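You operate a simulated robot arm through the tools that you are given. There is no shell and no other tool.

You run a simulated robot arm. Do the job below in one go: nothing can be reset, and whatever is moved stays where it is left.

JOB
Line the white carton, pack the tubs on the order card and shut it.
Fine: swing the arm with the green knob clear before you shut flap one; the other packs stay. Set down upright: what you pick out.

Only the result counts: the job must be done as asked and must still hold three seconds after the hand-in. Knocking over, shifting, dropping, spilling or breaking anything else fails it.

ROBOT AND FRAMES
A 6-joint arm with a two-finger gripper, fixed in place. Base frame: the origin is on the floor under the middle of its stand, x ahead of it, y to its left, z up. Lengths are in mm, angles in degrees, forces in N, time in s.
It reaches about 1417 mm from its shoulder. Its first joint turns from -166.0 to 166.0 degrees. Payload 3.43 kg.
The TCP is the grasp point between the finger pads, 20 mm short of the fingertips. In the tool frame z runs along the fingers and y along their closing line. The gripper opens to 190 mm; its body begins 248 mm behind the TCP.
Orientation is told as [roll, pitch, yaw] about the base's x, y, z axes, in that order, counted from this pose: with the fingers straight down and closing along the base's y, the tool's x points along the base's -x, its y along +y and its z along -z.

CONTROLS
- The arm moves only by the tool step_arm. Its argument "increments" is a list of rows, each an object of numbers (a shift or turn left out is 0, a gripper value left out holds the last): "dx", "dy", "dz": the shift along the tool's x, y, z in mm; "ax", "ay", "az": the turn, a rotation vector about the tool's x, y, z in rad; "jaw": the gripper command, from -1 (shut) to 1 (fully open), values between in proportion. In form: [{"dx": .., "dy": .., "dz": .., "ax": .., "ay": .., "az": .., "jaw": ..}, ...]. A call has 1 to 20 rows; each row shifts and turns the commanded pose from where the row before left it, along the tool's axes as they then stand. Rows are played at 5 a second. More than 50 mm and 8.6 degrees between two rows, or a gripper value outside its range, and nothing of the call is played. Where a pose cannot be reached the arm comes as near as it can. A force on the tool above 90 N (or 10 N above the force at the start of the call, whichever is more), or a blocked arm, ends the call early, and 0.2 s more pass. Each finger travels about 153 mm/s and halts on what it meets, pressing with about 35 N; the grip force reading is that of the motor and also rises with nothing between the fingers. The clock runs only during rows and for 0.2 s after the last one: add rows that do not move to give the fingers time. The reply holds the time, the measured pose of the TCP, the force on the tool along the base axes, the opening and the grip force, in the units named above and with some noise, with the torque about the TCP (base axes, N m) and any sound that the robot's microphone picked up.
- Cameras (640 x 400 px; columns grow to the right, rows downward): "scene" is fixed at [400.4, -493.4, 1609.7]; the picture's right is [0.84, -0.55, 0.00], its down [-0.24, -0.37, -0.90] and it looks along [0.49, 0.75, -0.44] (base axes); focal length 341 px, centre (320, 200). "wrist" rides on the gripper at [70, -8, -288] in the tool frame; the picture's right is [0.12, 0.99, 0.00], its down [-0.96, 0.12, -0.25] and it looks along [-0.24, 0.03, 0.97] (tool axes); focal length 261 px, centre (320, 200). There is no depth. A picture from a camera that has moved, and an enlarged one, comes with that camera's place and axes in the base frame and with its lens. The place of the scene camera against the robot may be out by one fixed shift of up to 12 mm in any direction.
- camera(camera): a new picture of that camera. The clock stands still meanwhile.
- slide_trunk(by): moves the trunk up (or, below 0, down) by that many mm; the arm rides with it, the base frame stays. It gives what a move gives, with no picture.
- enlarge(camera, box): a new picture of the part [left, top, right, bottom] of that camera's present view, enlarged. The clock stands still meanwhile.
- sign_off(): hands the job in; it is judged then, once.

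Nothing tells you positions but the pictures and the camera data. Unless the task says otherwise, let go and move clear before handing in.

The tools are called after "Emit:" as name(argument=value, ...) on one line, values as JSON. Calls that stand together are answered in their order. step_arm: Moves the arm, as the interface text tells. Its arguments: {"type":"object","properties":{"increments":{"type":"array"}},"required":["increments"]} The other tools are called the same way: slide_trunk (by) moves the trunk up or down; camera (camera) takes a picture; enlarge (camera, box) takes an enlarged picture of a part of a camera's view; sign_off () hands the job in.

At the start:

```text
clock: 0.0
tool_pos: [691.0, 111.8, 1413.2]
orientation: [0.0, 0.0, 0.0]
wrist_force: [-0.7, -0.4, -0.1]
torque: [0.02, -0.01, -0.02]
gripper_width: 189.7
gripper_force: 0.0
trunk travel left (down, up): [-325.0, 115.0]
```

scene: 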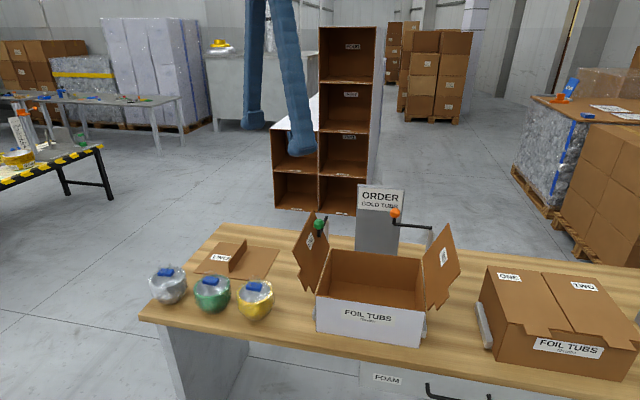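
wrist: 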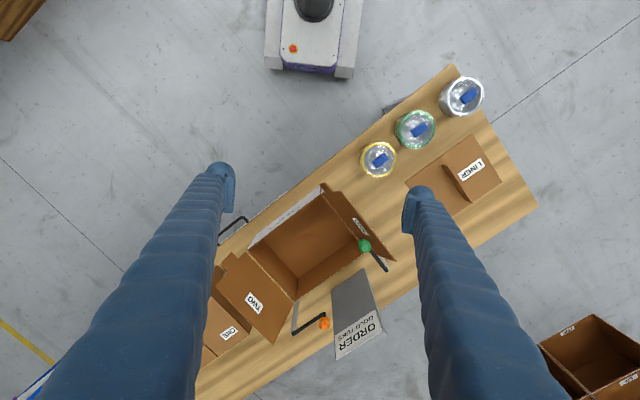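

I see a bench with an open white carton (flaps up), a brown liner piece, three tubs (silver, green, gold), an order card, two knobbed arms (green and orange) and a closed brown carton as a sample. First I'll look closer at everything before moving.

Emit:
enlarge(camera="scene", box=[280, 170, 480, 295])

Emit:
enlarge(camera="scene", box=[140, 220, 340, 345])

Emit:
enlarge(camera="scene", box=[300, 240, 640, 400])

Emit:
enlarge(camera="wrist", box=[190, 170, 430, 370])

Emit:
enlarge(camera="wrist", box=[330, 50, 550, 230])

```text
3.20 times, centred on (380, 232) of scene
camera zoom: at [400.4, -493.4, 1609.7], right [0.84, -0.55, 0.0], down [-0.24, -0.37, -0.9], along [0.49, 0.75, -0.44], focal length 1092 px, centre (128, 96)
```

zoom: 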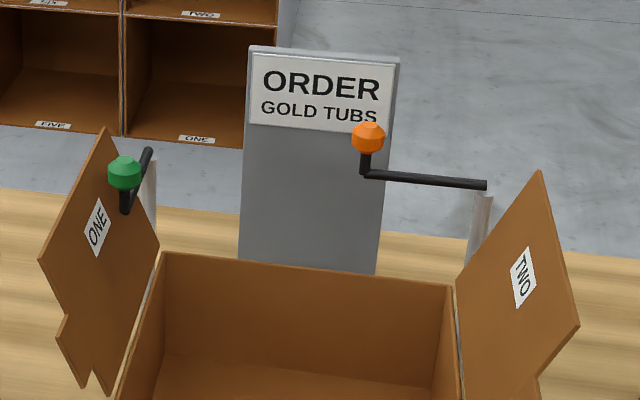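

```text
3.20 times, centred on (240, 282) of scene
camera zoom: at [400.4, -493.4, 1609.7], right [0.84, -0.55, 0.0], down [-0.24, -0.37, -0.9], along [0.49, 0.75, -0.44], focal length 1092 px, centre (576, -64)
```

zoom: 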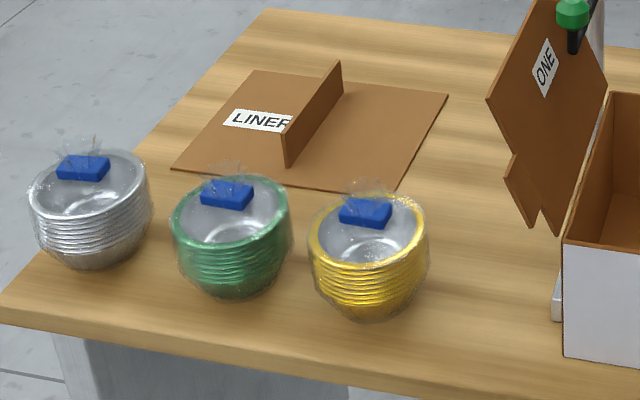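

```text
1.88 times, centred on (470, 320) of scene
camera zoom: at [400.4, -493.4, 1609.7], right [0.84, -0.55, 0.0], down [-0.24, -0.37, -0.9], along [0.49, 0.75, -0.44], focal length 642 px, centre (38, -26)
```

zoom: 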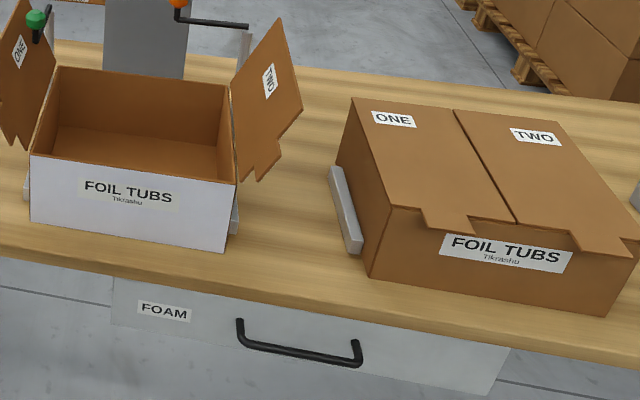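

```text
2.00 times, centred on (310, 270) of wrist
camera zoom: at [620.6, 104.2, 1700.8], right [-0.12, 0.99, 0.0], down [0.96, 0.12, 0.25], along [0.24, 0.03, -0.97], focal length 521 px, centre (340, 60)
```

zoom: 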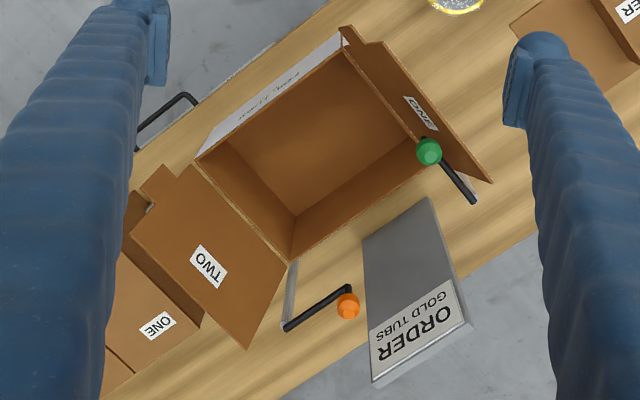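

```text
2.22 times, centred on (440, 140) of wrist
camera zoom: at [620.6, 104.2, 1700.8], right [-0.12, 0.99, 0.0], down [0.96, 0.12, 0.25], along [0.24, 0.03, -0.97], focal length 579 px, centre (53, 333)
```

zoom: 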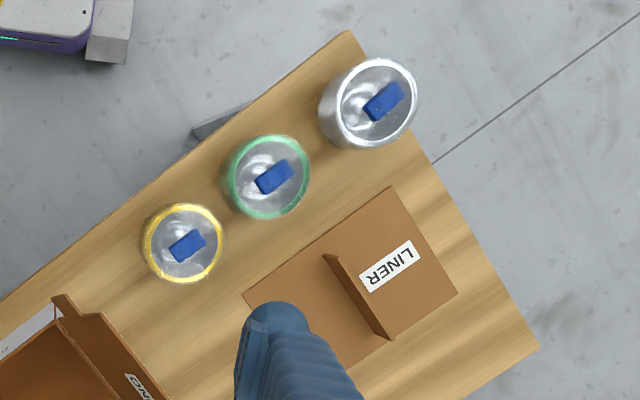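

The card reads "GOLD TUBS", so the gold stack goes in. The liner is a flat sheet with an upright fin. I'll study the sample's closed flaps, the knobs and the flap tabs in more detail.

Emit:
enlarge(camera="scene", box=[470, 260, 640, 385])

Emit:
enlarge(camera="scene", box=[285, 200, 365, 300])

Emit:
enlarge(camera="scene", box=[380, 195, 480, 320])

Emit:
enlarge(camera="scene", box=[300, 250, 440, 355])

Emit:
enlarge(camera="wrist", box=[180, 220, 300, 400])

```text
3.20 times, centred on (555, 322) of scene
camera zoom: at [400.4, -493.4, 1609.7], right [0.84, -0.55, 0.0], down [-0.24, -0.37, -0.9], along [0.49, 0.75, -0.44], focal length 1092 px, centre (-432, -192)
```

zoom: 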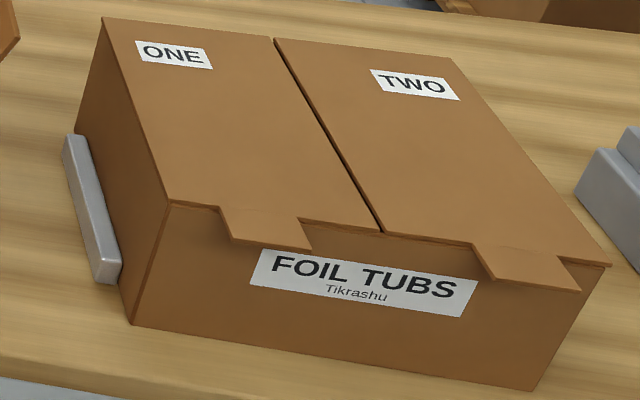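

```text
4.00 times, centred on (325, 250) of scene
camera zoom: at [400.4, -493.4, 1609.7], right [0.84, -0.55, 0.0], down [-0.24, -0.37, -0.9], along [0.49, 0.75, -0.44], focal length 1365 px, centre (300, 0)
```

zoom: 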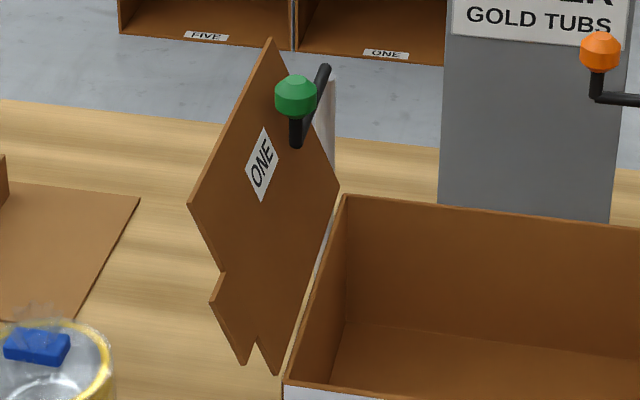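

```text
3.20 times, centred on (430, 258) of scene
camera zoom: at [400.4, -493.4, 1609.7], right [0.84, -0.55, 0.0], down [-0.24, -0.37, -0.9], along [0.49, 0.75, -0.44], focal length 1092 px, centre (-32, 16)
```

zoom: 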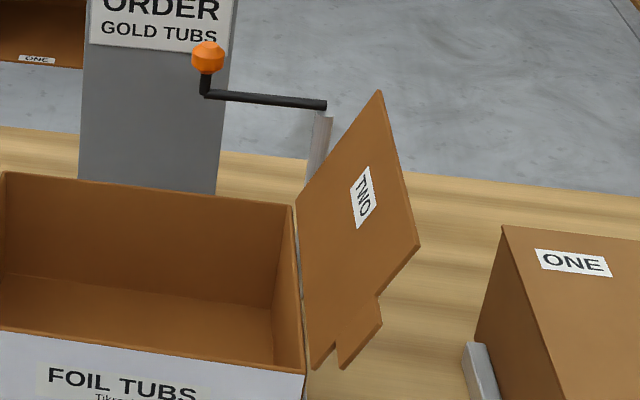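

```text
3.81 times, centred on (370, 302) of scene
camera zoom: at [400.4, -493.4, 1609.7], right [0.84, -0.55, 0.0], down [-0.24, -0.37, -0.9], along [0.49, 0.75, -0.44], focal length 1300 px, centre (130, -190)
```

zoom: 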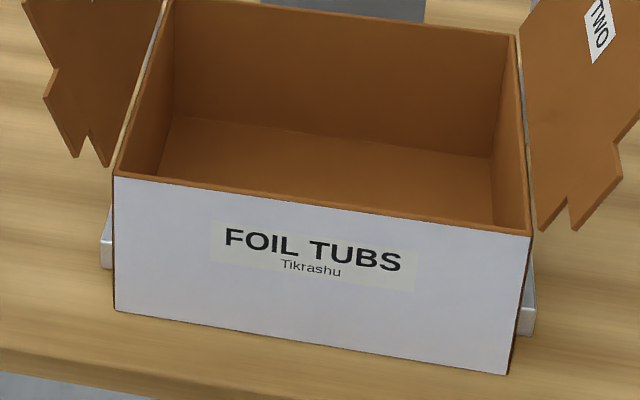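

```text
2.22 times, centred on (240, 310) of wrist
camera zoom: at [620.6, 104.2, 1700.8], right [-0.12, 0.99, 0.0], down [0.96, 0.12, 0.25], along [0.24, 0.03, -0.97], focal length 579 px, centre (498, -44)
```

zoom: 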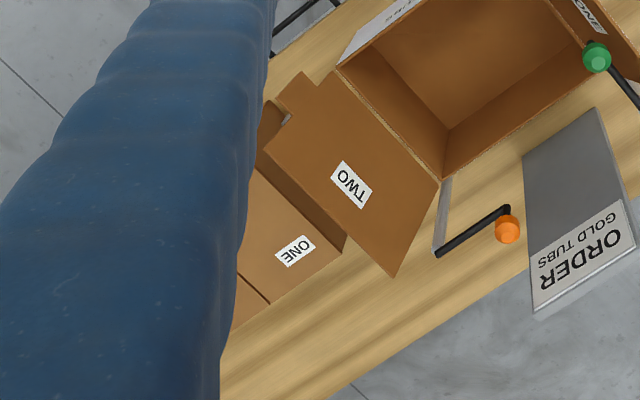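

The bench sits at about 45° to the base, with its top near z≈822 and the carton about 296×230×133 mm. I'll turn the gripper 45° to match the bench and move to a closer survey pose over the carton, well above everything.

Emit:
step_arm(increments=[{"az": -0.1309}, {"az": -0.1309}, {"az": -0.1309}, {"az": -0.1309}, {"az": -0.1309}, {"az": -0.1309}, {"dx": -5.1, "dy": -30.5, "dz": 32.6}, {"dx": -5.1, "dy": -30.5, "dz": 32.6}, {"dx": -5.1, "dy": -30.5, "dz": 32.6}, {"dx": -5.1, "dy": -30.5, "dz": 32.6}, {"dx": -5.1, "dy": -30.5, "dz": 32.6}, {}, {}])

Emit:
camera(camera="wrist")

Emit:
camera(camera="scene")

```text
clock: 2.8
tool_pos: [816.9, 23.3, 1249.0]
orientation: [0.1, 0.1, 45.1]
wrist_force: [0.3, -0.2, 0.6]
torque: [-0.06, 0.07, -0.03]
gripper_width: 190.2
gripper_force: 0.1
trunk travel left (down, up): [-325.0, 115.0]
```

```text
taken
camera wrist: at [774.5, -32.5, 1535.8], right [-0.79, 0.62, 0.0], down [0.6, 0.76, 0.25], along [0.15, 0.19, -0.97], focal length 261 px, centre (320, 200)
```

wrist: 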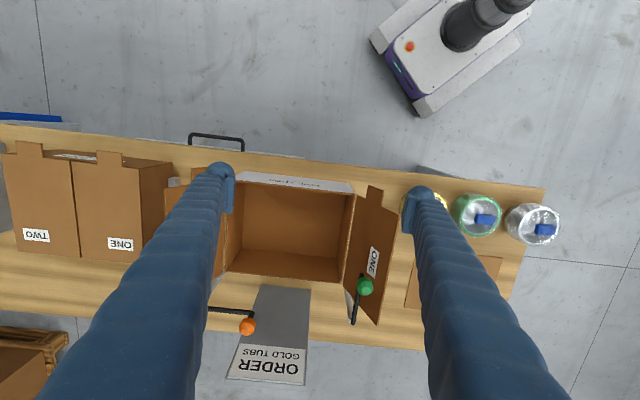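

```text
taken
```

scene: 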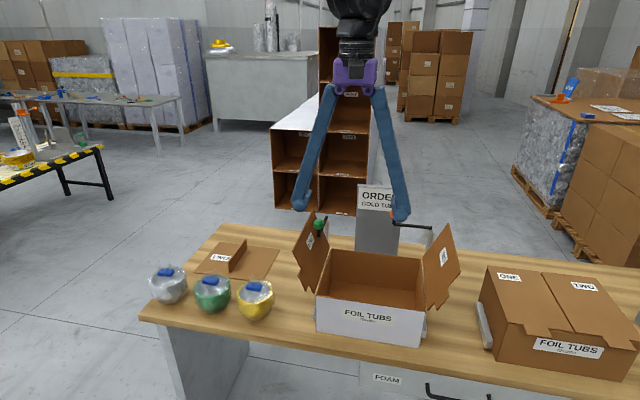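

The bench is aligned with the tool at 45°. I'll zoom in on the carton, liner and gold tub for measurements.

Emit:
enlarge(camera="wrist", box=[200, 160, 420, 297])

Emit:
enlarge(camera="wrist", box=[200, 240, 420, 377])

Emit:
enlarge(camera="wrist", box=[390, 170, 570, 340])

```text
2.91 times, centred on (310, 228) of wrist
camera zoom: at [774.5, -32.5, 1535.8], right [-0.79, 0.62, 0.0], down [0.6, 0.76, 0.25], along [0.15, 0.19, -0.97], focal length 758 px, centre (349, 117)
```

zoom: 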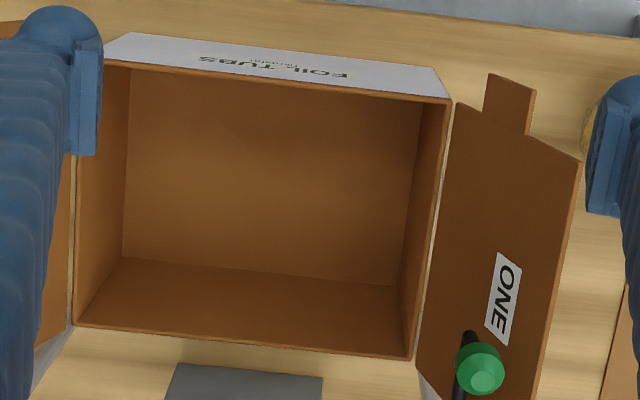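

```text
2.91 times, centred on (310, 308) of wrist
camera zoom: at [774.5, -32.5, 1535.8], right [-0.79, 0.62, 0.0], down [0.6, 0.76, 0.25], along [0.15, 0.19, -0.97], focal length 758 px, centre (349, -116)
```

zoom: 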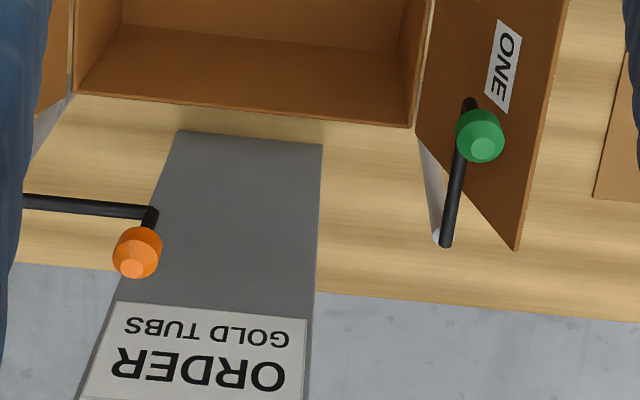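

```text
2.35 times, centred on (480, 255) of wrist
camera zoom: at [774.5, -32.5, 1535.8], right [-0.79, 0.62, 0.0], down [0.6, 0.76, 0.25], along [0.15, 0.19, -0.97], focal length 613 px, centre (-56, 71)
```

zoom: 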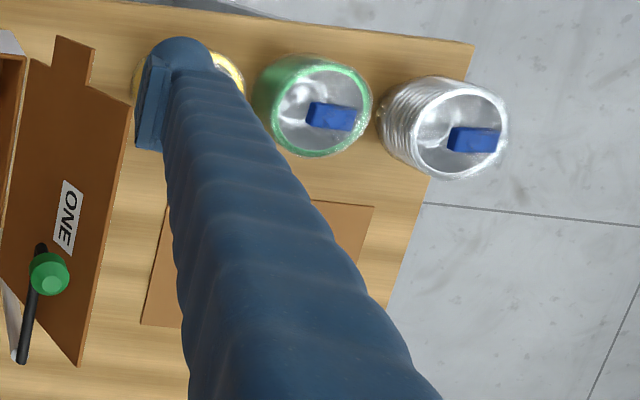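

Carton interior measures roughly 280×223 mm, rim at z≈955; flap one leans out ~24°, and the green arm (knob ≈ [880, 239, 1100]) sits inside flap one, blocking it. Next I survey the liner and gold tub from a pose between them.

Emit:
step_arm(increments=[{"dx": -13.3, "dy": 43.7}, {"dx": -13.3, "dy": 43.7}, {"dx": -13.3, "dy": 43.7}, {"dx": -13.3, "dy": 43.7}, {"dx": -13.3, "dy": 43.7}, {"dx": -13.3, "dy": 43.7}, {"dx": -13.3, "dy": 43.7}, {"dx": -13.3, "dy": 43.7}, {"dx": -13.3, "dy": 43.7}, {"dx": -13.3, "dy": 43.7}, {}, {}])

Emit:
camera(camera="wrist")

Emit:
enlarge(camera="wrist", box=[230, 160, 410, 320])

Emit:
enlarge(camera="wrist", box=[200, 70, 440, 220])

```text
clock: 5.4
tool_pos: [600.1, 425.2, 1251.1]
orientation: [0.0, 0.0, 45.0]
wrist_force: [-0.1, -1.0, -0.7]
torque: [0.07, 0.03, 0.02]
gripper_width: 190.2
gripper_force: 0.0
trunk travel left (down, up): [-325.0, 115.0]
```

```text
taken
camera wrist: at [557.9, 370.2, 1538.5], right [-0.79, 0.62, 0.0], down [0.6, 0.76, 0.25], along [0.15, 0.19, -0.97], focal length 261 px, centre (320, 200)
```

wrist: 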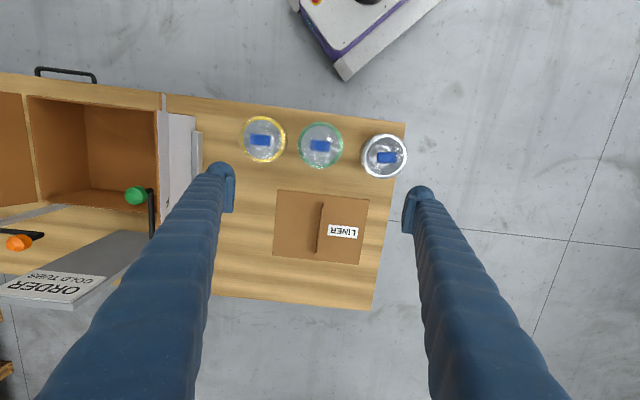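

```text
2.50 times, centred on (320, 240) of wrist
camera zoom: at [557.9, 370.2, 1538.5], right [-0.79, 0.62, 0.0], down [0.6, 0.76, 0.25], along [0.15, 0.19, -0.97], focal length 652 px, centre (320, 100)
```

zoom: 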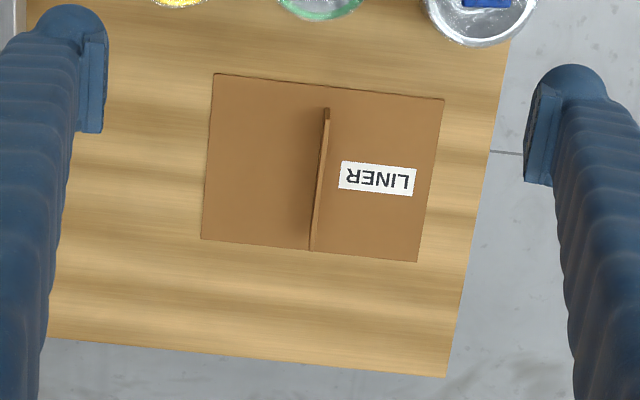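

```text
2.67 times, centred on (320, 145) of wrist
camera zoom: at [557.9, 370.2, 1538.5], right [-0.79, 0.62, 0.0], down [0.6, 0.76, 0.25], along [0.15, 0.19, -0.97], focal length 695 px, centre (320, 347)
```

zoom: 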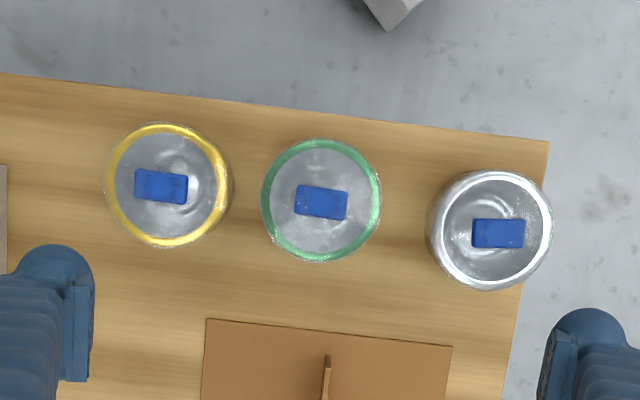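

The liner lies square to the bench (≈260×203 mm, centre about L/D-aligned), with a ~40 mm fin in the middle. I'll zoom on the fin and the gold tub for exact grasp points.

Emit:
enlarge(camera="wrist", box=[285, 190, 365, 270])

Emit:
enlarge(camera="wrist", box=[230, 105, 300, 175])

Emit:
enlarge(camera="scene", box=[190, 230, 290, 330])

Emit:
enlarge(camera="wrist", box=[110, 80, 240, 230])

```text
5.00 times, centred on (325, 230) of wrist
camera zoom: at [557.9, 370.2, 1538.5], right [-0.79, 0.62, 0.0], down [0.6, 0.76, 0.25], along [0.15, 0.19, -0.97], focal length 1303 px, centre (295, 50)
```

zoom: 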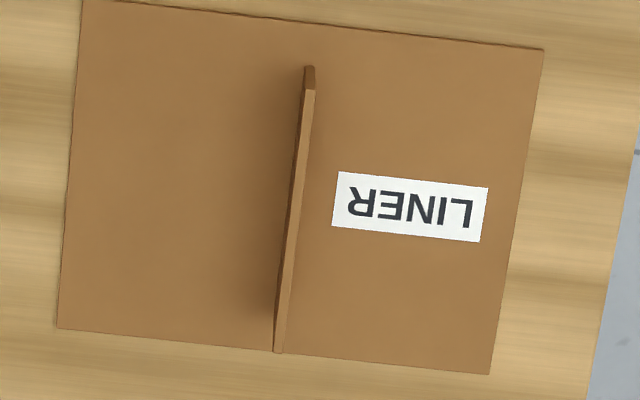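

```text
5.71 times, centred on (265, 140) of wrist
camera zoom: at [557.9, 370.2, 1538.5], right [-0.79, 0.62, 0.0], down [0.6, 0.76, 0.25], along [0.15, 0.19, -0.97], focal length 1489 px, centre (634, 543)
```

zoom: 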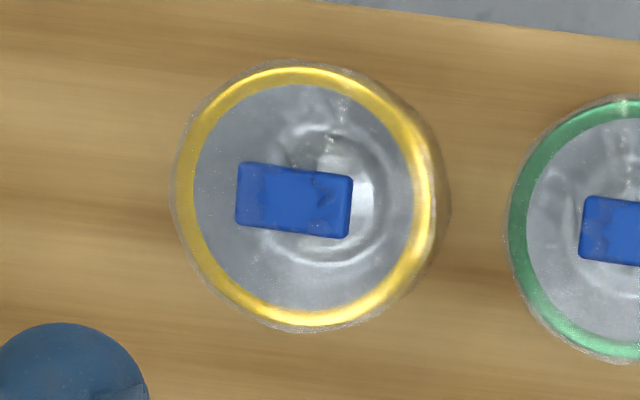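

```text
4.00 times, centred on (240, 280) of scene
camera zoom: at [400.4, -493.4, 1609.7], right [0.84, -0.55, 0.0], down [-0.24, -0.37, -0.9], along [0.49, 0.75, -0.44], focal length 1365 px, centre (640, -120)
```

zoom: 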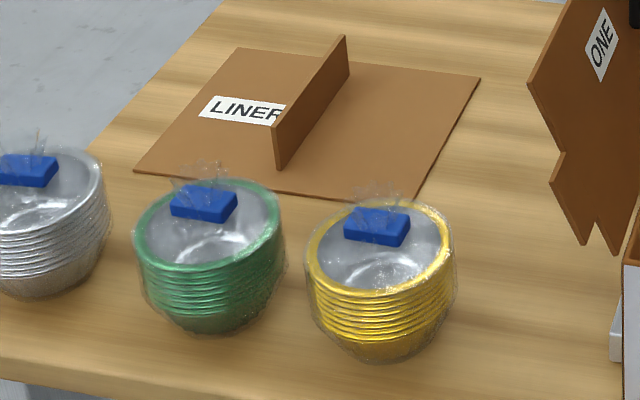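

```text
2.67 times, centred on (175, 155) of wrist
camera zoom: at [557.9, 370.2, 1538.5], right [-0.79, 0.62, 0.0], down [0.6, 0.76, 0.25], along [0.15, 0.19, -0.97], focal length 695 px, centre (707, 320)
```

zoom: 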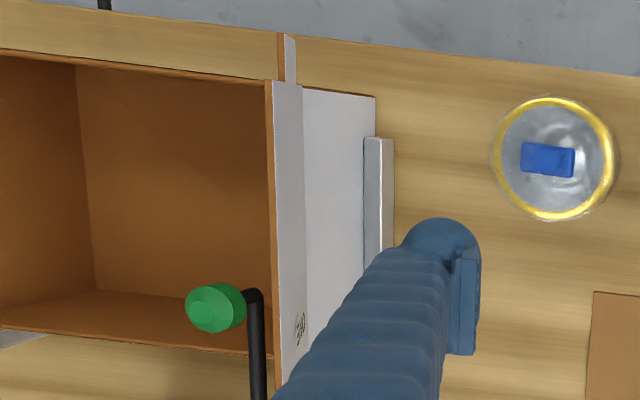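

The gold stack is about 106 mm across, with the tub pack's rim area cylindrical and a clear gap front/back for the fingers. I'll go lower over the liner to pin down heights by comparing scale.

Emit:
step_arm(increments=[{"dx": -39.2, "dy": 4.7}, {"dx": -39.2, "dy": 4.7}, {"dx": -39.2, "dy": 4.7}, {"dx": -39.2, "dy": 4.7}, {"dx": -39.2, "dy": 4.7}, {"dz": 42}, {"dz": 42}, {"dz": 42}, {"dz": 42}, {"dz": 42}, {"dz": 40}, {}, {}])

Emit:
camera(camera="wrist")

Emit:
enlarge(camera="wrist", box=[230, 90, 410, 250])

```text
clock: 8.2
tool_pos: [724.5, 580.6, 999.9]
orientation: [0.1, 0.0, 45.0]
wrist_force: [0.2, -0.6, 0.2]
torque: [0.03, 0.03, 0.01]
gripper_width: 190.2
gripper_force: 0.1
trunk travel left (down, up): [-325.0, 115.0]
```

```text
taken
camera wrist: at [681.5, 525.8, 1287.7], right [-0.79, 0.62, 0.0], down [0.6, 0.76, 0.25], along [0.15, 0.19, -0.97], focal length 261 px, centre (320, 200)
```

wrist: 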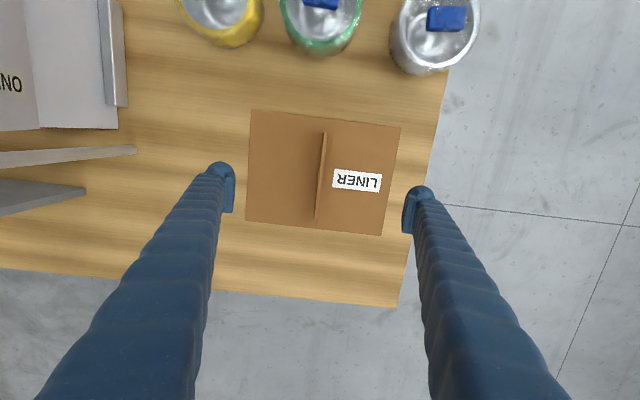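

```text
2.50 times, centred on (320, 170) of wrist
camera zoom: at [681.5, 525.8, 1287.7], right [-0.79, 0.62, 0.0], down [0.6, 0.76, 0.25], along [0.15, 0.19, -0.97], focal length 652 px, centre (320, 275)
```

zoom: 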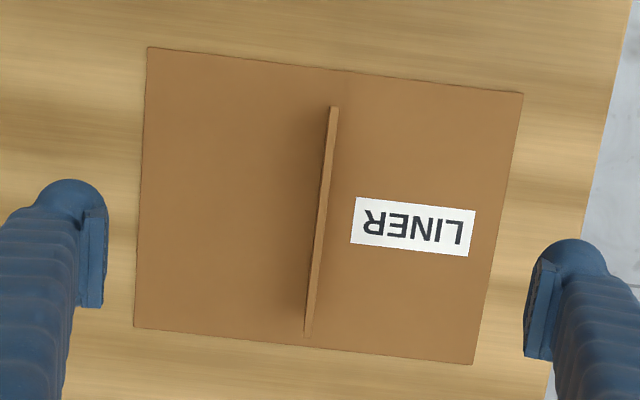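

Scale comparison puts the bench top near z≈800, the liner's fin centred at L≈-100, D≈930 with its top near z≈846. I'll centre on the fin, narrow the jaws and descend part-way, then check.

Emit:
step_arm(increments=[{"dx": -6.5, "dy": 2.0, "jaw": -0.1}, {"dz": 40}, {"dz": 40}, {"dz": 20}, {}, {}])

Emit:
camera(camera="wrist")

Emit:
enlarge(camera="wrist", box=[220, 100, 420, 260])

Emit:
enlarge(camera="scene", box=[180, 150, 300, 300])

```text
clock: 9.6
tool_pos: [725.2, 586.6, 899.8]
orientation: [0.0, 0.0, 45.0]
wrist_force: [-0.7, -0.5, 0.5]
torque: [-0.03, -0.02, 0.0]
gripper_width: 85.5
gripper_force: 0.0
trunk travel left (down, up): [-325.0, 115.0]
```

```text
taken
camera wrist: at [683.6, 531.0, 1188.2], right [-0.79, 0.62, 0.0], down [0.6, 0.76, 0.25], along [0.15, 0.19, -0.97], focal length 261 px, centre (320, 200)
```

wrist: 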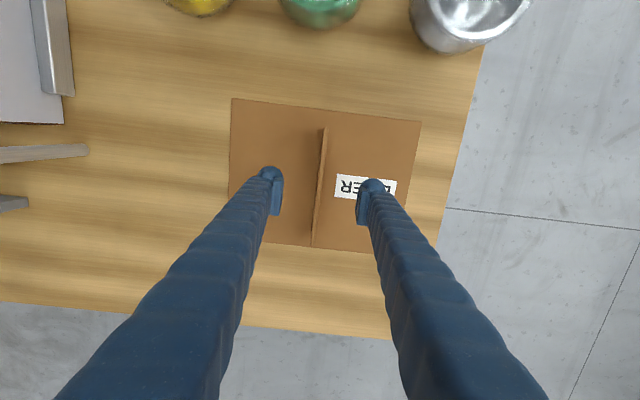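

```text
2.50 times, centred on (320, 180) of wrist
camera zoom: at [683.6, 531.0, 1188.2], right [-0.79, 0.62, 0.0], down [0.6, 0.76, 0.25], along [0.15, 0.19, -0.97], focal length 652 px, centre (320, 250)
```

zoom: 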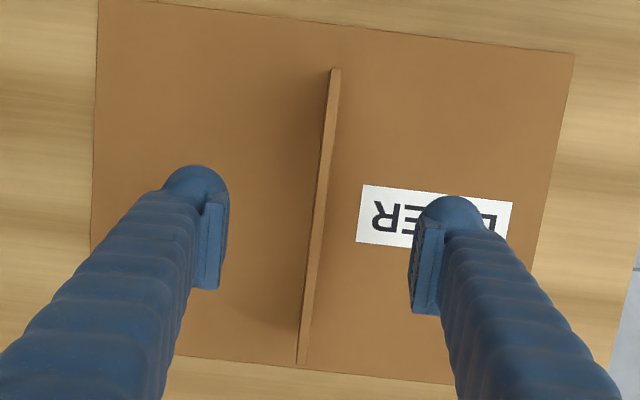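

```text
2.67 times, centred on (240, 225) of scene
camera zoom: at [400.4, -493.4, 1609.7], right [0.84, -0.55, 0.0], down [-0.24, -0.37, -0.9], along [0.49, 0.75, -0.44], focal length 910 px, centre (533, 133)
```

zoom: 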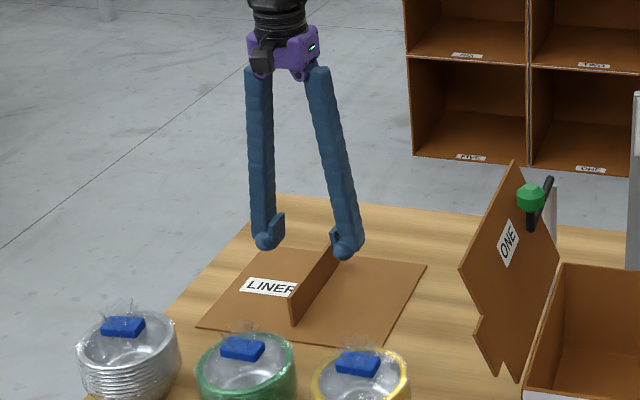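

The jaws straddle the fin, centred within a millimetre. Descending to z≈836 and closing on the fin.

Emit:
step_arm(increments=[{"dz": 32}, {"dz": 32}, {}, {"jaw": -1}, {}, {}, {}, {}])

Emit:
enlarge(camera="wrist", box=[220, 60, 420, 260])

Emit:
enlarge(camera="scene", box=[180, 180, 300, 300])

```text
clock: 11.4
tool_pos: [725.3, 586.1, 837.5]
orientation: [0.0, 0.0, 45.1]
wrist_force: [-0.7, -0.1, -0.1]
torque: [0.01, 0.0, 0.02]
gripper_width: 6.1
gripper_force: 35.4
trunk travel left (down, up): [-325.0, 115.0]
```

```text
2.00 times, centred on (320, 160) of wrist
camera zoom: at [683.1, 531.2, 1125.1], right [-0.79, 0.62, 0.0], down [0.6, 0.76, 0.25], along [0.15, 0.19, -0.97], focal length 521 px, centre (320, 280)
```

zoom: 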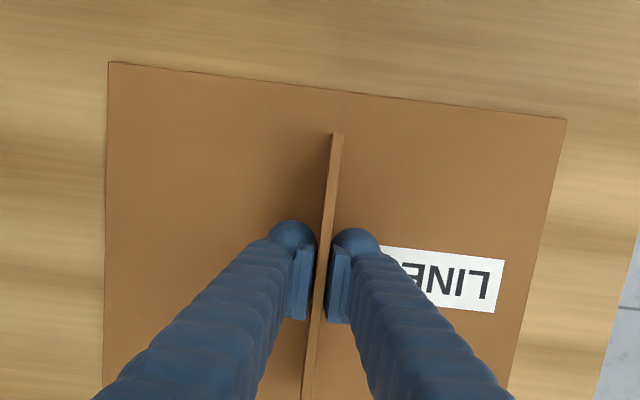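

```text
3.33 times, centred on (240, 240) of scene
camera zoom: at [400.4, -493.4, 1609.7], right [0.84, -0.55, 0.0], down [-0.24, -0.37, -0.9], along [0.49, 0.75, -0.44], focal length 1137 px, centre (587, 67)
```

zoom: 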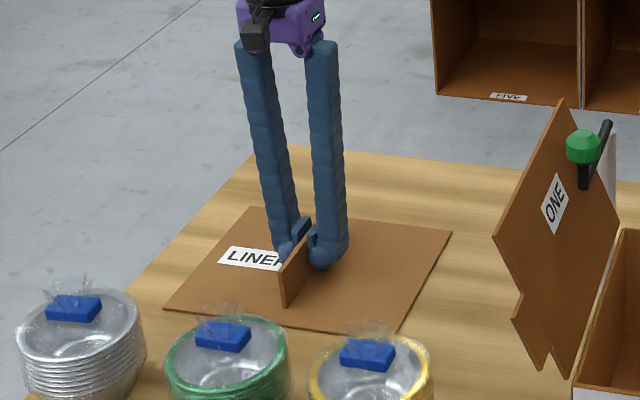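

The fin is gripped (6 mm between pads, 35 N). Lifting straight up well above flaps and knobs, then checking the liner hangs level.

Emit:
step_arm(increments=[{"dz": -10}, {"dz": -25}, {"dz": -40}, {"dz": -45}, {"dz": -45}, {"dz": -45}, {"dz": -45}, {"dz": -45}, {"dz": -45}, {"dz": -10}, {}, {}])

Emit:
enlarge(camera="wrist", box=[220, 60, 420, 260])

Emit:
camera(camera="scene")

```text
clock: 14.0
tool_pos: [726.6, 586.3, 1191.4]
orientation: [0.0, -0.1, 45.0]
wrist_force: [-0.7, -0.7, -0.2]
torque: [0.01, 0.01, 0.0]
gripper_width: 5.9
gripper_force: 35.0
trunk travel left (down, up): [-325.0, 115.0]
```

```text
2.00 times, centred on (320, 160) of wrist
camera zoom: at [683.1, 530.9, 1478.6], right [-0.79, 0.62, 0.0], down [0.6, 0.76, 0.25], along [0.15, 0.19, -0.97], focal length 521 px, centre (320, 280)
```

zoom: 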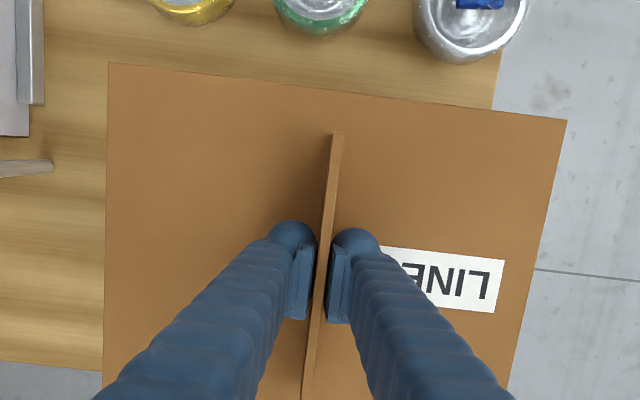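

```text
taken
```

scene: 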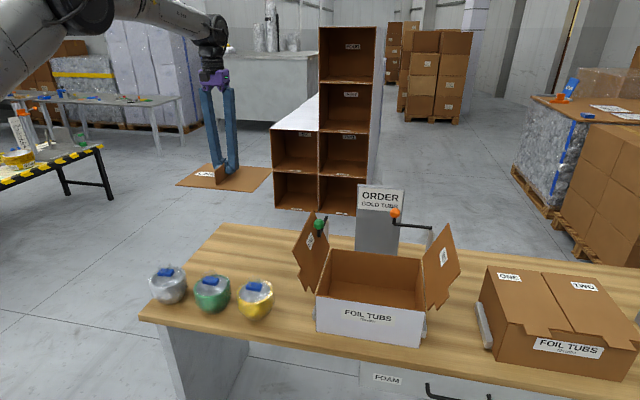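

The liner hangs level in the grip. Moving it over the carton at height.

Emit:
step_arm(increments=[{"dx": 13.2, "dy": -43.3}, {"dx": 13.2, "dy": -43.3}, {"dx": 13.2, "dy": -43.3}, {"dx": 13.2, "dy": -43.3}, {"dx": 13.2, "dy": -43.3}, {"dx": 13.2, "dy": -43.3}, {"dx": 13.2, "dy": -43.3}, {"dx": 13.2, "dy": -43.3}, {"dx": 13.2, "dy": -43.3}, {"dx": 13.2, "dy": -43.3}, {"dx": 13.2, "dy": -43.3}, {"dx": 13.2, "dy": -43.3}, {}, {}])

Emit:
camera(camera="wrist")

Emit:
enlarge(camera="wrist", box=[200, 60, 440, 260])

Emit:
enlarge(camera="scene", box=[280, 100, 480, 350])

```text
clock: 17.0
tool_pos: [981.2, 108.5, 1188.1]
orientation: [0.2, 0.0, 44.9]
wrist_force: [0.3, 0.9, -1.6]
torque: [-0.11, 0.05, 0.01]
gripper_width: 5.9
gripper_force: 35.3
trunk travel left (down, up): [-325.0, 115.0]
```

```text
taken
camera wrist: at [939.2, 52.7, 1476.1], right [-0.79, 0.62, 0.0], down [0.6, 0.76, 0.25], along [0.15, 0.19, -0.97], focal length 261 px, centre (320, 200)
```

wrist: 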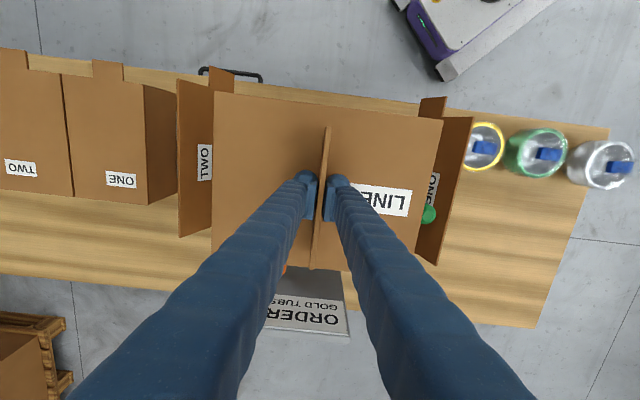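

```text
2.00 times, centred on (320, 160) of wrist
camera zoom: at [939.2, 52.7, 1476.1], right [-0.79, 0.62, 0.0], down [0.6, 0.76, 0.25], along [0.15, 0.19, -0.97], focal length 521 px, centre (320, 280)
```

zoom: 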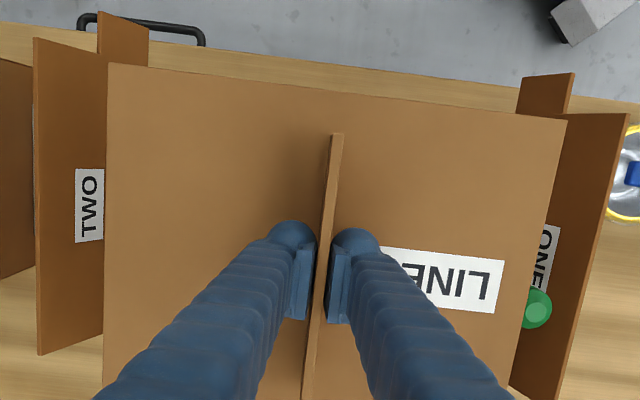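

```text
1.60 times, centred on (380, 225) of scene
camera zoom: at [400.4, -493.4, 1609.7], right [0.84, -0.55, 0.0], down [-0.24, -0.37, -0.9], along [0.49, 0.75, -0.44], focal length 546 px, centre (224, 160)
```

zoom: 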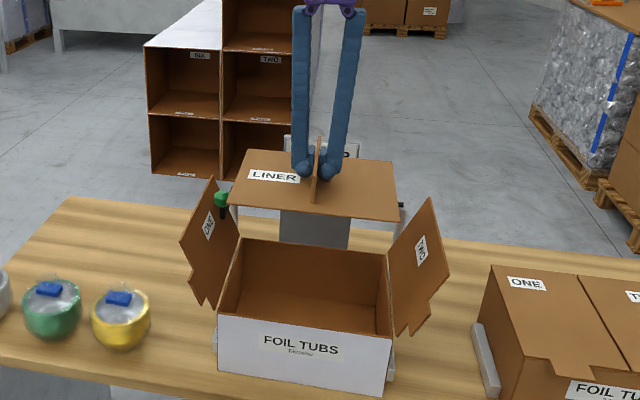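

Liner is centred over the carton to about 1 mm (carton centre L≈-621, D≈771). Descending to just above the rim, then I'll check clearance.

Emit:
step_arm(increments=[{"dz": 35, "dy": -0.7}, {"dz": 40}, {"dz": 40}, {"dz": 40}, {"dz": 40}, {}, {}])

Emit:
enlarge(camera="wrist", box=[200, 60, 440, 260])

Emit:
enlarge(camera="scene", box=[285, 180, 475, 350])

```text
clock: 18.6
tool_pos: [983.5, 106.0, 993.5]
orientation: [0.0, 0.1, 44.9]
wrist_force: [1.2, 0.8, -0.4]
torque: [-0.03, 0.01, 0.0]
gripper_width: 6.0
gripper_force: 34.9
trunk travel left (down, up): [-325.0, 115.0]
```

```text
2.00 times, centred on (320, 160) of wrist
camera zoom: at [939.9, 49.9, 1281.5], right [-0.79, 0.62, 0.0], down [0.6, 0.76, 0.25], along [0.15, 0.19, -0.97], focal length 521 px, centre (320, 280)
```

zoom: 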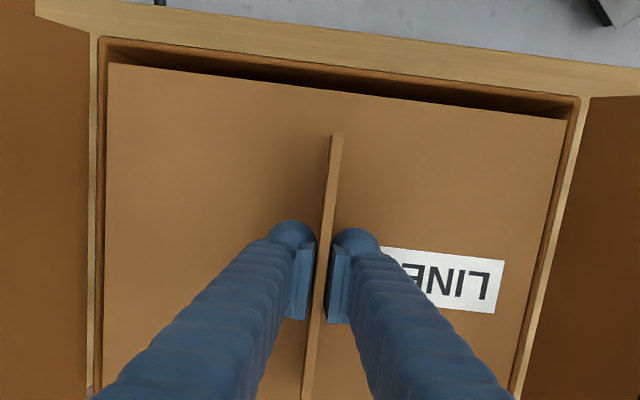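

```text
2.35 times, centred on (380, 265) of scene
camera zoom: at [400.4, -493.4, 1609.7], right [0.84, -0.55, 0.0], down [-0.24, -0.37, -0.9], along [0.49, 0.75, -0.44], focal length 803 px, centre (179, 47)
```

zoom: 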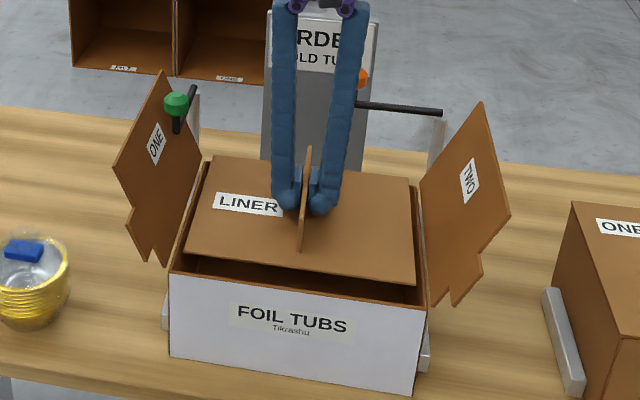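

Good clearance all round (11–15 mm). Lowering the liner into the carton, slowing near the floor.

Emit:
step_arm(increments=[{"dz": 30, "dy": 1.0}, {"dz": 35}, {"dz": 35}, {"dz": 25}, {"dz": 10}, {"dz": 5}, {}, {}])

Emit:
enlarge(camera="wrist", box=[200, 60, 440, 260])

Emit:
enlarge(camera="scene", box=[285, 180, 475, 350])

```text
clock: 20.4
tool_pos: [981.9, 106.9, 856.7]
orientation: [0.0, 0.0, 45.1]
wrist_force: [0.4, 0.2, -0.5]
torque: [0.02, 0.01, 0.02]
gripper_width: 5.8
gripper_force: 35.2
trunk travel left (down, up): [-325.0, 115.0]
```

```text
2.00 times, centred on (320, 160) of wrist
camera zoom: at [938.2, 52.2, 1143.7], right [-0.79, 0.62, 0.0], down [0.6, 0.76, 0.25], along [0.15, 0.19, -0.97], focal length 521 px, centre (320, 280)
```

zoom: 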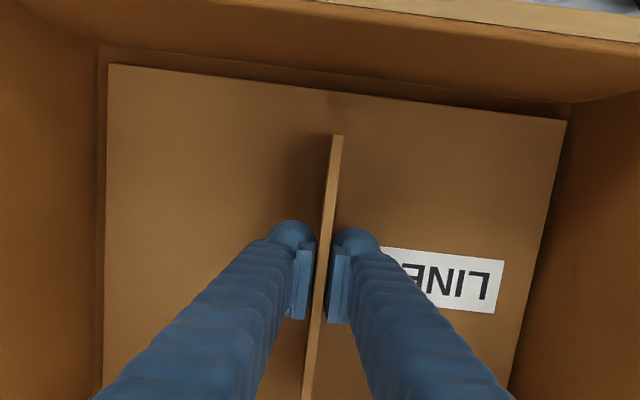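

```text
2.35 times, centred on (380, 265) of scene
camera zoom: at [400.4, -493.4, 1609.7], right [0.84, -0.55, 0.0], down [-0.24, -0.37, -0.9], along [0.49, 0.75, -0.44], focal length 803 px, centre (179, 47)
```

zoom: 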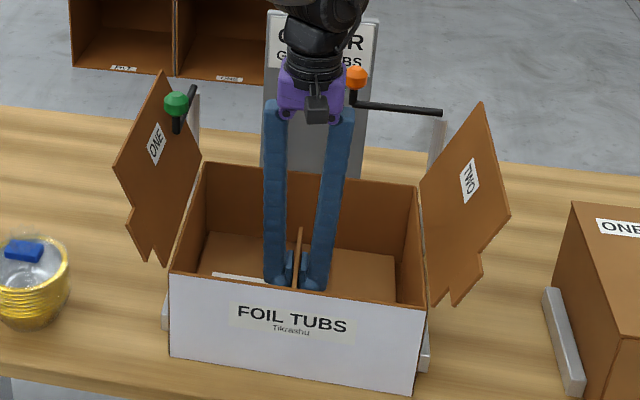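

Still clear inside the walls. Lowering in small steps until the floor takes it.

Emit:
step_arm(increments=[{"dz": 5}, {"dz": 4}, {"dz": 2}, {}, {}])

```text
clock: 21.6
tool_pos: [981.6, 107.4, 844.2]
orientation: [0.0, 0.0, 45.1]
wrist_force: [0.8, -0.3, 0.0]
torque: [0.0, 0.01, 0.03]
gripper_width: 5.9
gripper_force: 34.9
trunk travel left (down, up): [-325.0, 115.0]
```

Emit:
step_arm(increments=[{"dz": 2}, {}, {"dz": 1}, {}, {}])

Emit:
enlarge(camera="wrist", box=[200, 60, 440, 260])

```text
clock: 22.8
tool_pos: [981.1, 108.5, 842.3]
orientation: [0.0, 0.0, 45.1]
wrist_force: [-1.2, 0.7, 3.8]
torque: [0.01, 0.06, 0.03]
gripper_width: 5.8
gripper_force: 35.2
trunk travel left (down, up): [-325.0, 115.0]
```

```text
2.00 times, centred on (320, 160) of wrist
camera zoom: at [937.7, 53.0, 1130.0], right [-0.79, 0.62, 0.0], down [0.6, 0.76, 0.25], along [0.15, 0.19, -0.97], focal length 521 px, centre (320, 280)
```

zoom: 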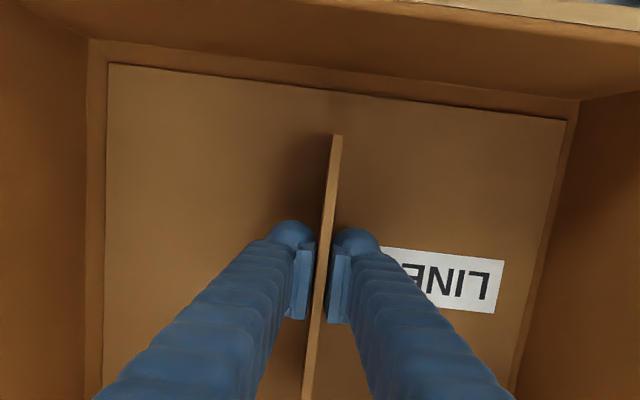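

The liner is on the floor (contact force ~4 N). Releasing with a modest opening and backing straight up.

Emit:
step_arm(increments=[{"jaw": -0.4}, {}, {}, {"dz": -10}, {"dz": -30}, {"dz": -45}, {"dz": -45}, {"dz": -45}, {"dz": -45}, {"dz": -45}, {"dz": -45}, {"dz": -40}, {}])

Emit:
camera(camera="wrist")

Emit:
enlarge(camera="wrist", box=[200, 90, 440, 290])

Emit:
enlarge(camera="scene", box=[285, 180, 475, 350])

```text
clock: 25.6
tool_pos: [982.0, 105.1, 1190.8]
orientation: [0.0, 0.1, 45.1]
wrist_force: [-1.4, 0.1, -0.2]
torque: [-0.02, 0.04, 0.05]
gripper_width: 57.0
gripper_force: 0.0
trunk travel left (down, up): [-325.0, 115.0]
```

```text
taken
camera wrist: at [939.9, 50.6, 1479.8], right [-0.79, 0.62, 0.0], down [0.6, 0.76, 0.25], along [0.15, 0.19, -0.97], focal length 261 px, centre (320, 200)
```

wrist: 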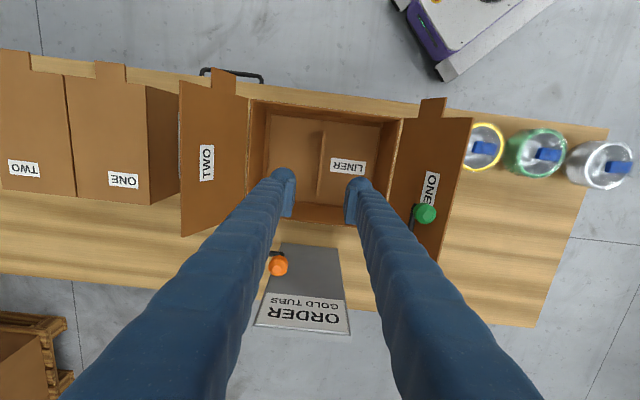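

```text
2.00 times, centred on (320, 190) of wrist
camera zoom: at [939.9, 50.6, 1479.8], right [-0.79, 0.62, 0.0], down [0.6, 0.76, 0.25], along [0.15, 0.19, -0.97], focal length 521 px, centre (320, 220)
```

zoom: 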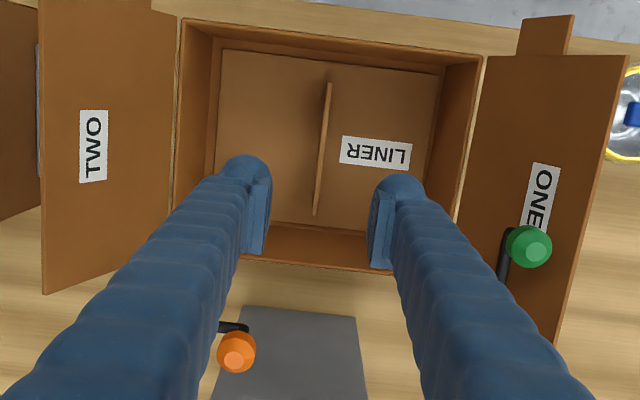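

```text
2.35 times, centred on (380, 265) of scene
camera zoom: at [400.4, -493.4, 1609.7], right [0.84, -0.55, 0.0], down [-0.24, -0.37, -0.9], along [0.49, 0.75, -0.44], focal length 803 px, centre (179, 47)
```

zoom: 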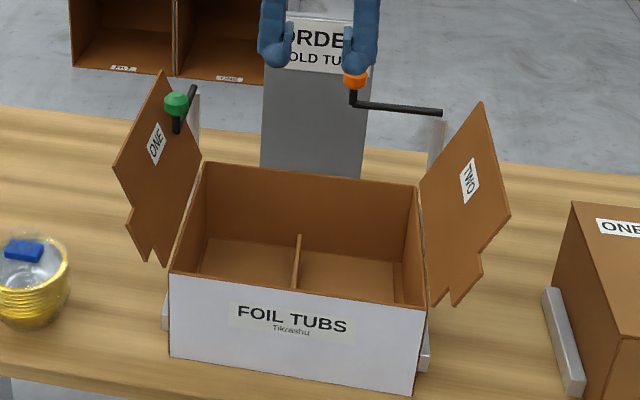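

Liner is flat in the carton with its fin in the middle. Next the gold tub: I'll turn the gripper to yaw −45° (closing front-to-back, away from the green pack) and move over it.

Emit:
step_arm(increments=[{"az": 0.1309}, {"az": 0.1309}, {"az": 0.1309}, {"az": 0.1309}, {"az": 0.1309}, {"az": 0.1309}, {"az": 0.1309}, {"az": 0.1309}, {"az": 0.1309}, {"az": 0.1309}, {"az": 0.1309}, {"az": 0.1309}, {}])

Emit:
step_arm(increments=[{"dx": 44, "dy": -10.5, "jaw": 1}, {"dx": 44, "dy": -10.5}, {"dx": 44, "dy": -10.5}, {"dx": 44, "dy": -10.5}, {"dx": 44, "dy": -10.5}, {"dx": 44, "dy": -10.5}, {"dx": 44, "dy": -10.5}, {"dx": 42, "dy": -10.5}, {}, {}])

Emit:
camera(camera="wrist")

```text
clock: 28.4
tool_pos: [980.8, 106.5, 1191.5]
orientation: [0.0, 0.0, -45.0]
wrist_force: [0.0, 0.5, -0.4]
torque: [-0.01, 0.0, -0.05]
gripper_width: 56.9
gripper_force: 0.1
trunk travel left (down, up): [-325.0, 115.0]
```

```text
clock: 30.6
tool_pos: [673.2, 296.8, 1192.3]
orientation: [0.0, -0.1, -45.0]
wrist_force: [0.1, -0.1, 0.1]
torque: [0.03, -0.03, -0.02]
gripper_width: 190.1
gripper_force: 0.1
trunk travel left (down, up): [-325.0, 115.0]
```

```text
taken
camera wrist: at [618.4, 340.7, 1479.8], right [0.62, 0.79, 0.0], down [0.76, -0.6, 0.25], along [0.19, -0.15, -0.97], focal length 261 px, centre (320, 200)
```

wrist: 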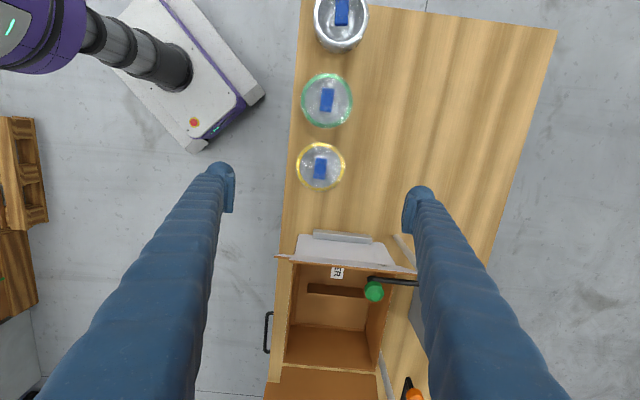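

The view is clear. Zooming on the gold tub for its exact centre and on the carton for the green arm's pivot.

Emit:
enlarge(camera="wrist", box=[285, 130, 355, 200])

Emit:
enlarge(camera="wrist", box=[260, 220, 430, 400])

Emit:
enlarge(camera="scene", box=[225, 265, 285, 325])

```text
5.71 times, centred on (320, 165) of wrist
camera zoom: at [618.4, 340.7, 1479.8], right [0.62, 0.79, 0.0], down [0.76, -0.6, 0.25], along [0.19, -0.15, -0.97], focal length 1489 px, centre (320, 400)
```

zoom: 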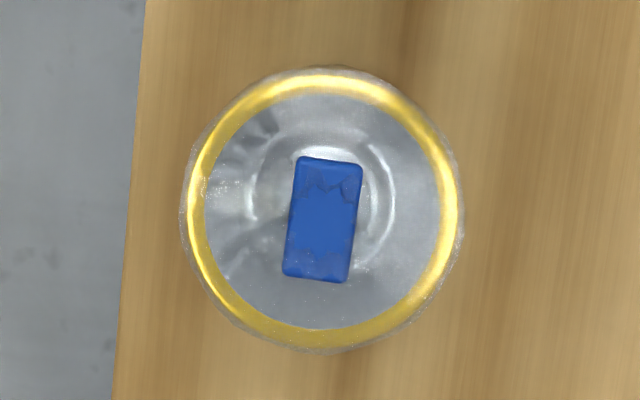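

```text
2.22 times, centred on (345, 310) of wrist
camera zoom: at [618.4, 340.7, 1479.8], right [0.62, 0.79, 0.0], down [0.76, -0.6, 0.25], along [0.19, -0.15, -0.97], focal length 579 px, centre (264, -44)
```

zoom: 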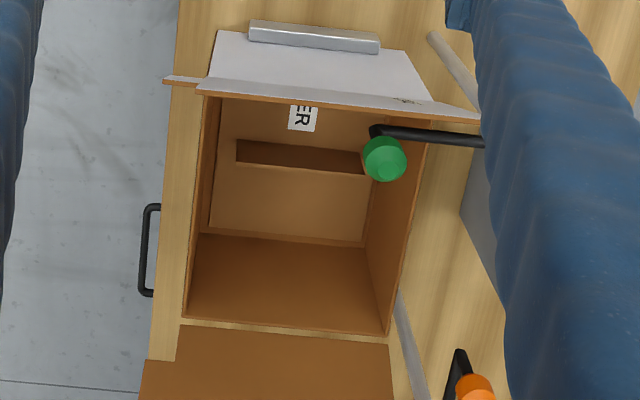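

```text
6.67 times, centred on (255, 295) of scene
camera zoom: at [400.4, -493.4, 1609.7], right [0.84, -0.55, 0.0], down [-0.24, -0.37, -0.9], along [0.49, 0.75, -0.44], focal length 2275 px, centre (753, -433)
```

zoom: 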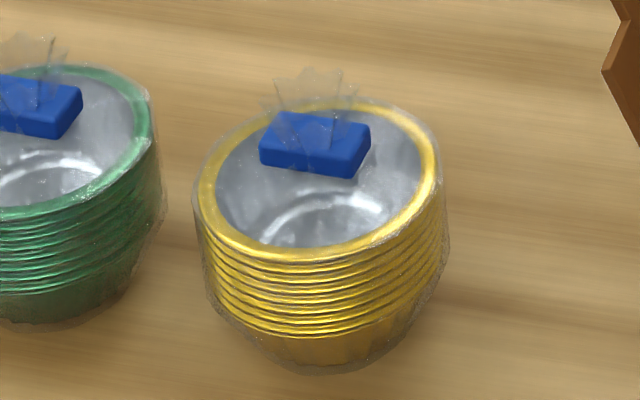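

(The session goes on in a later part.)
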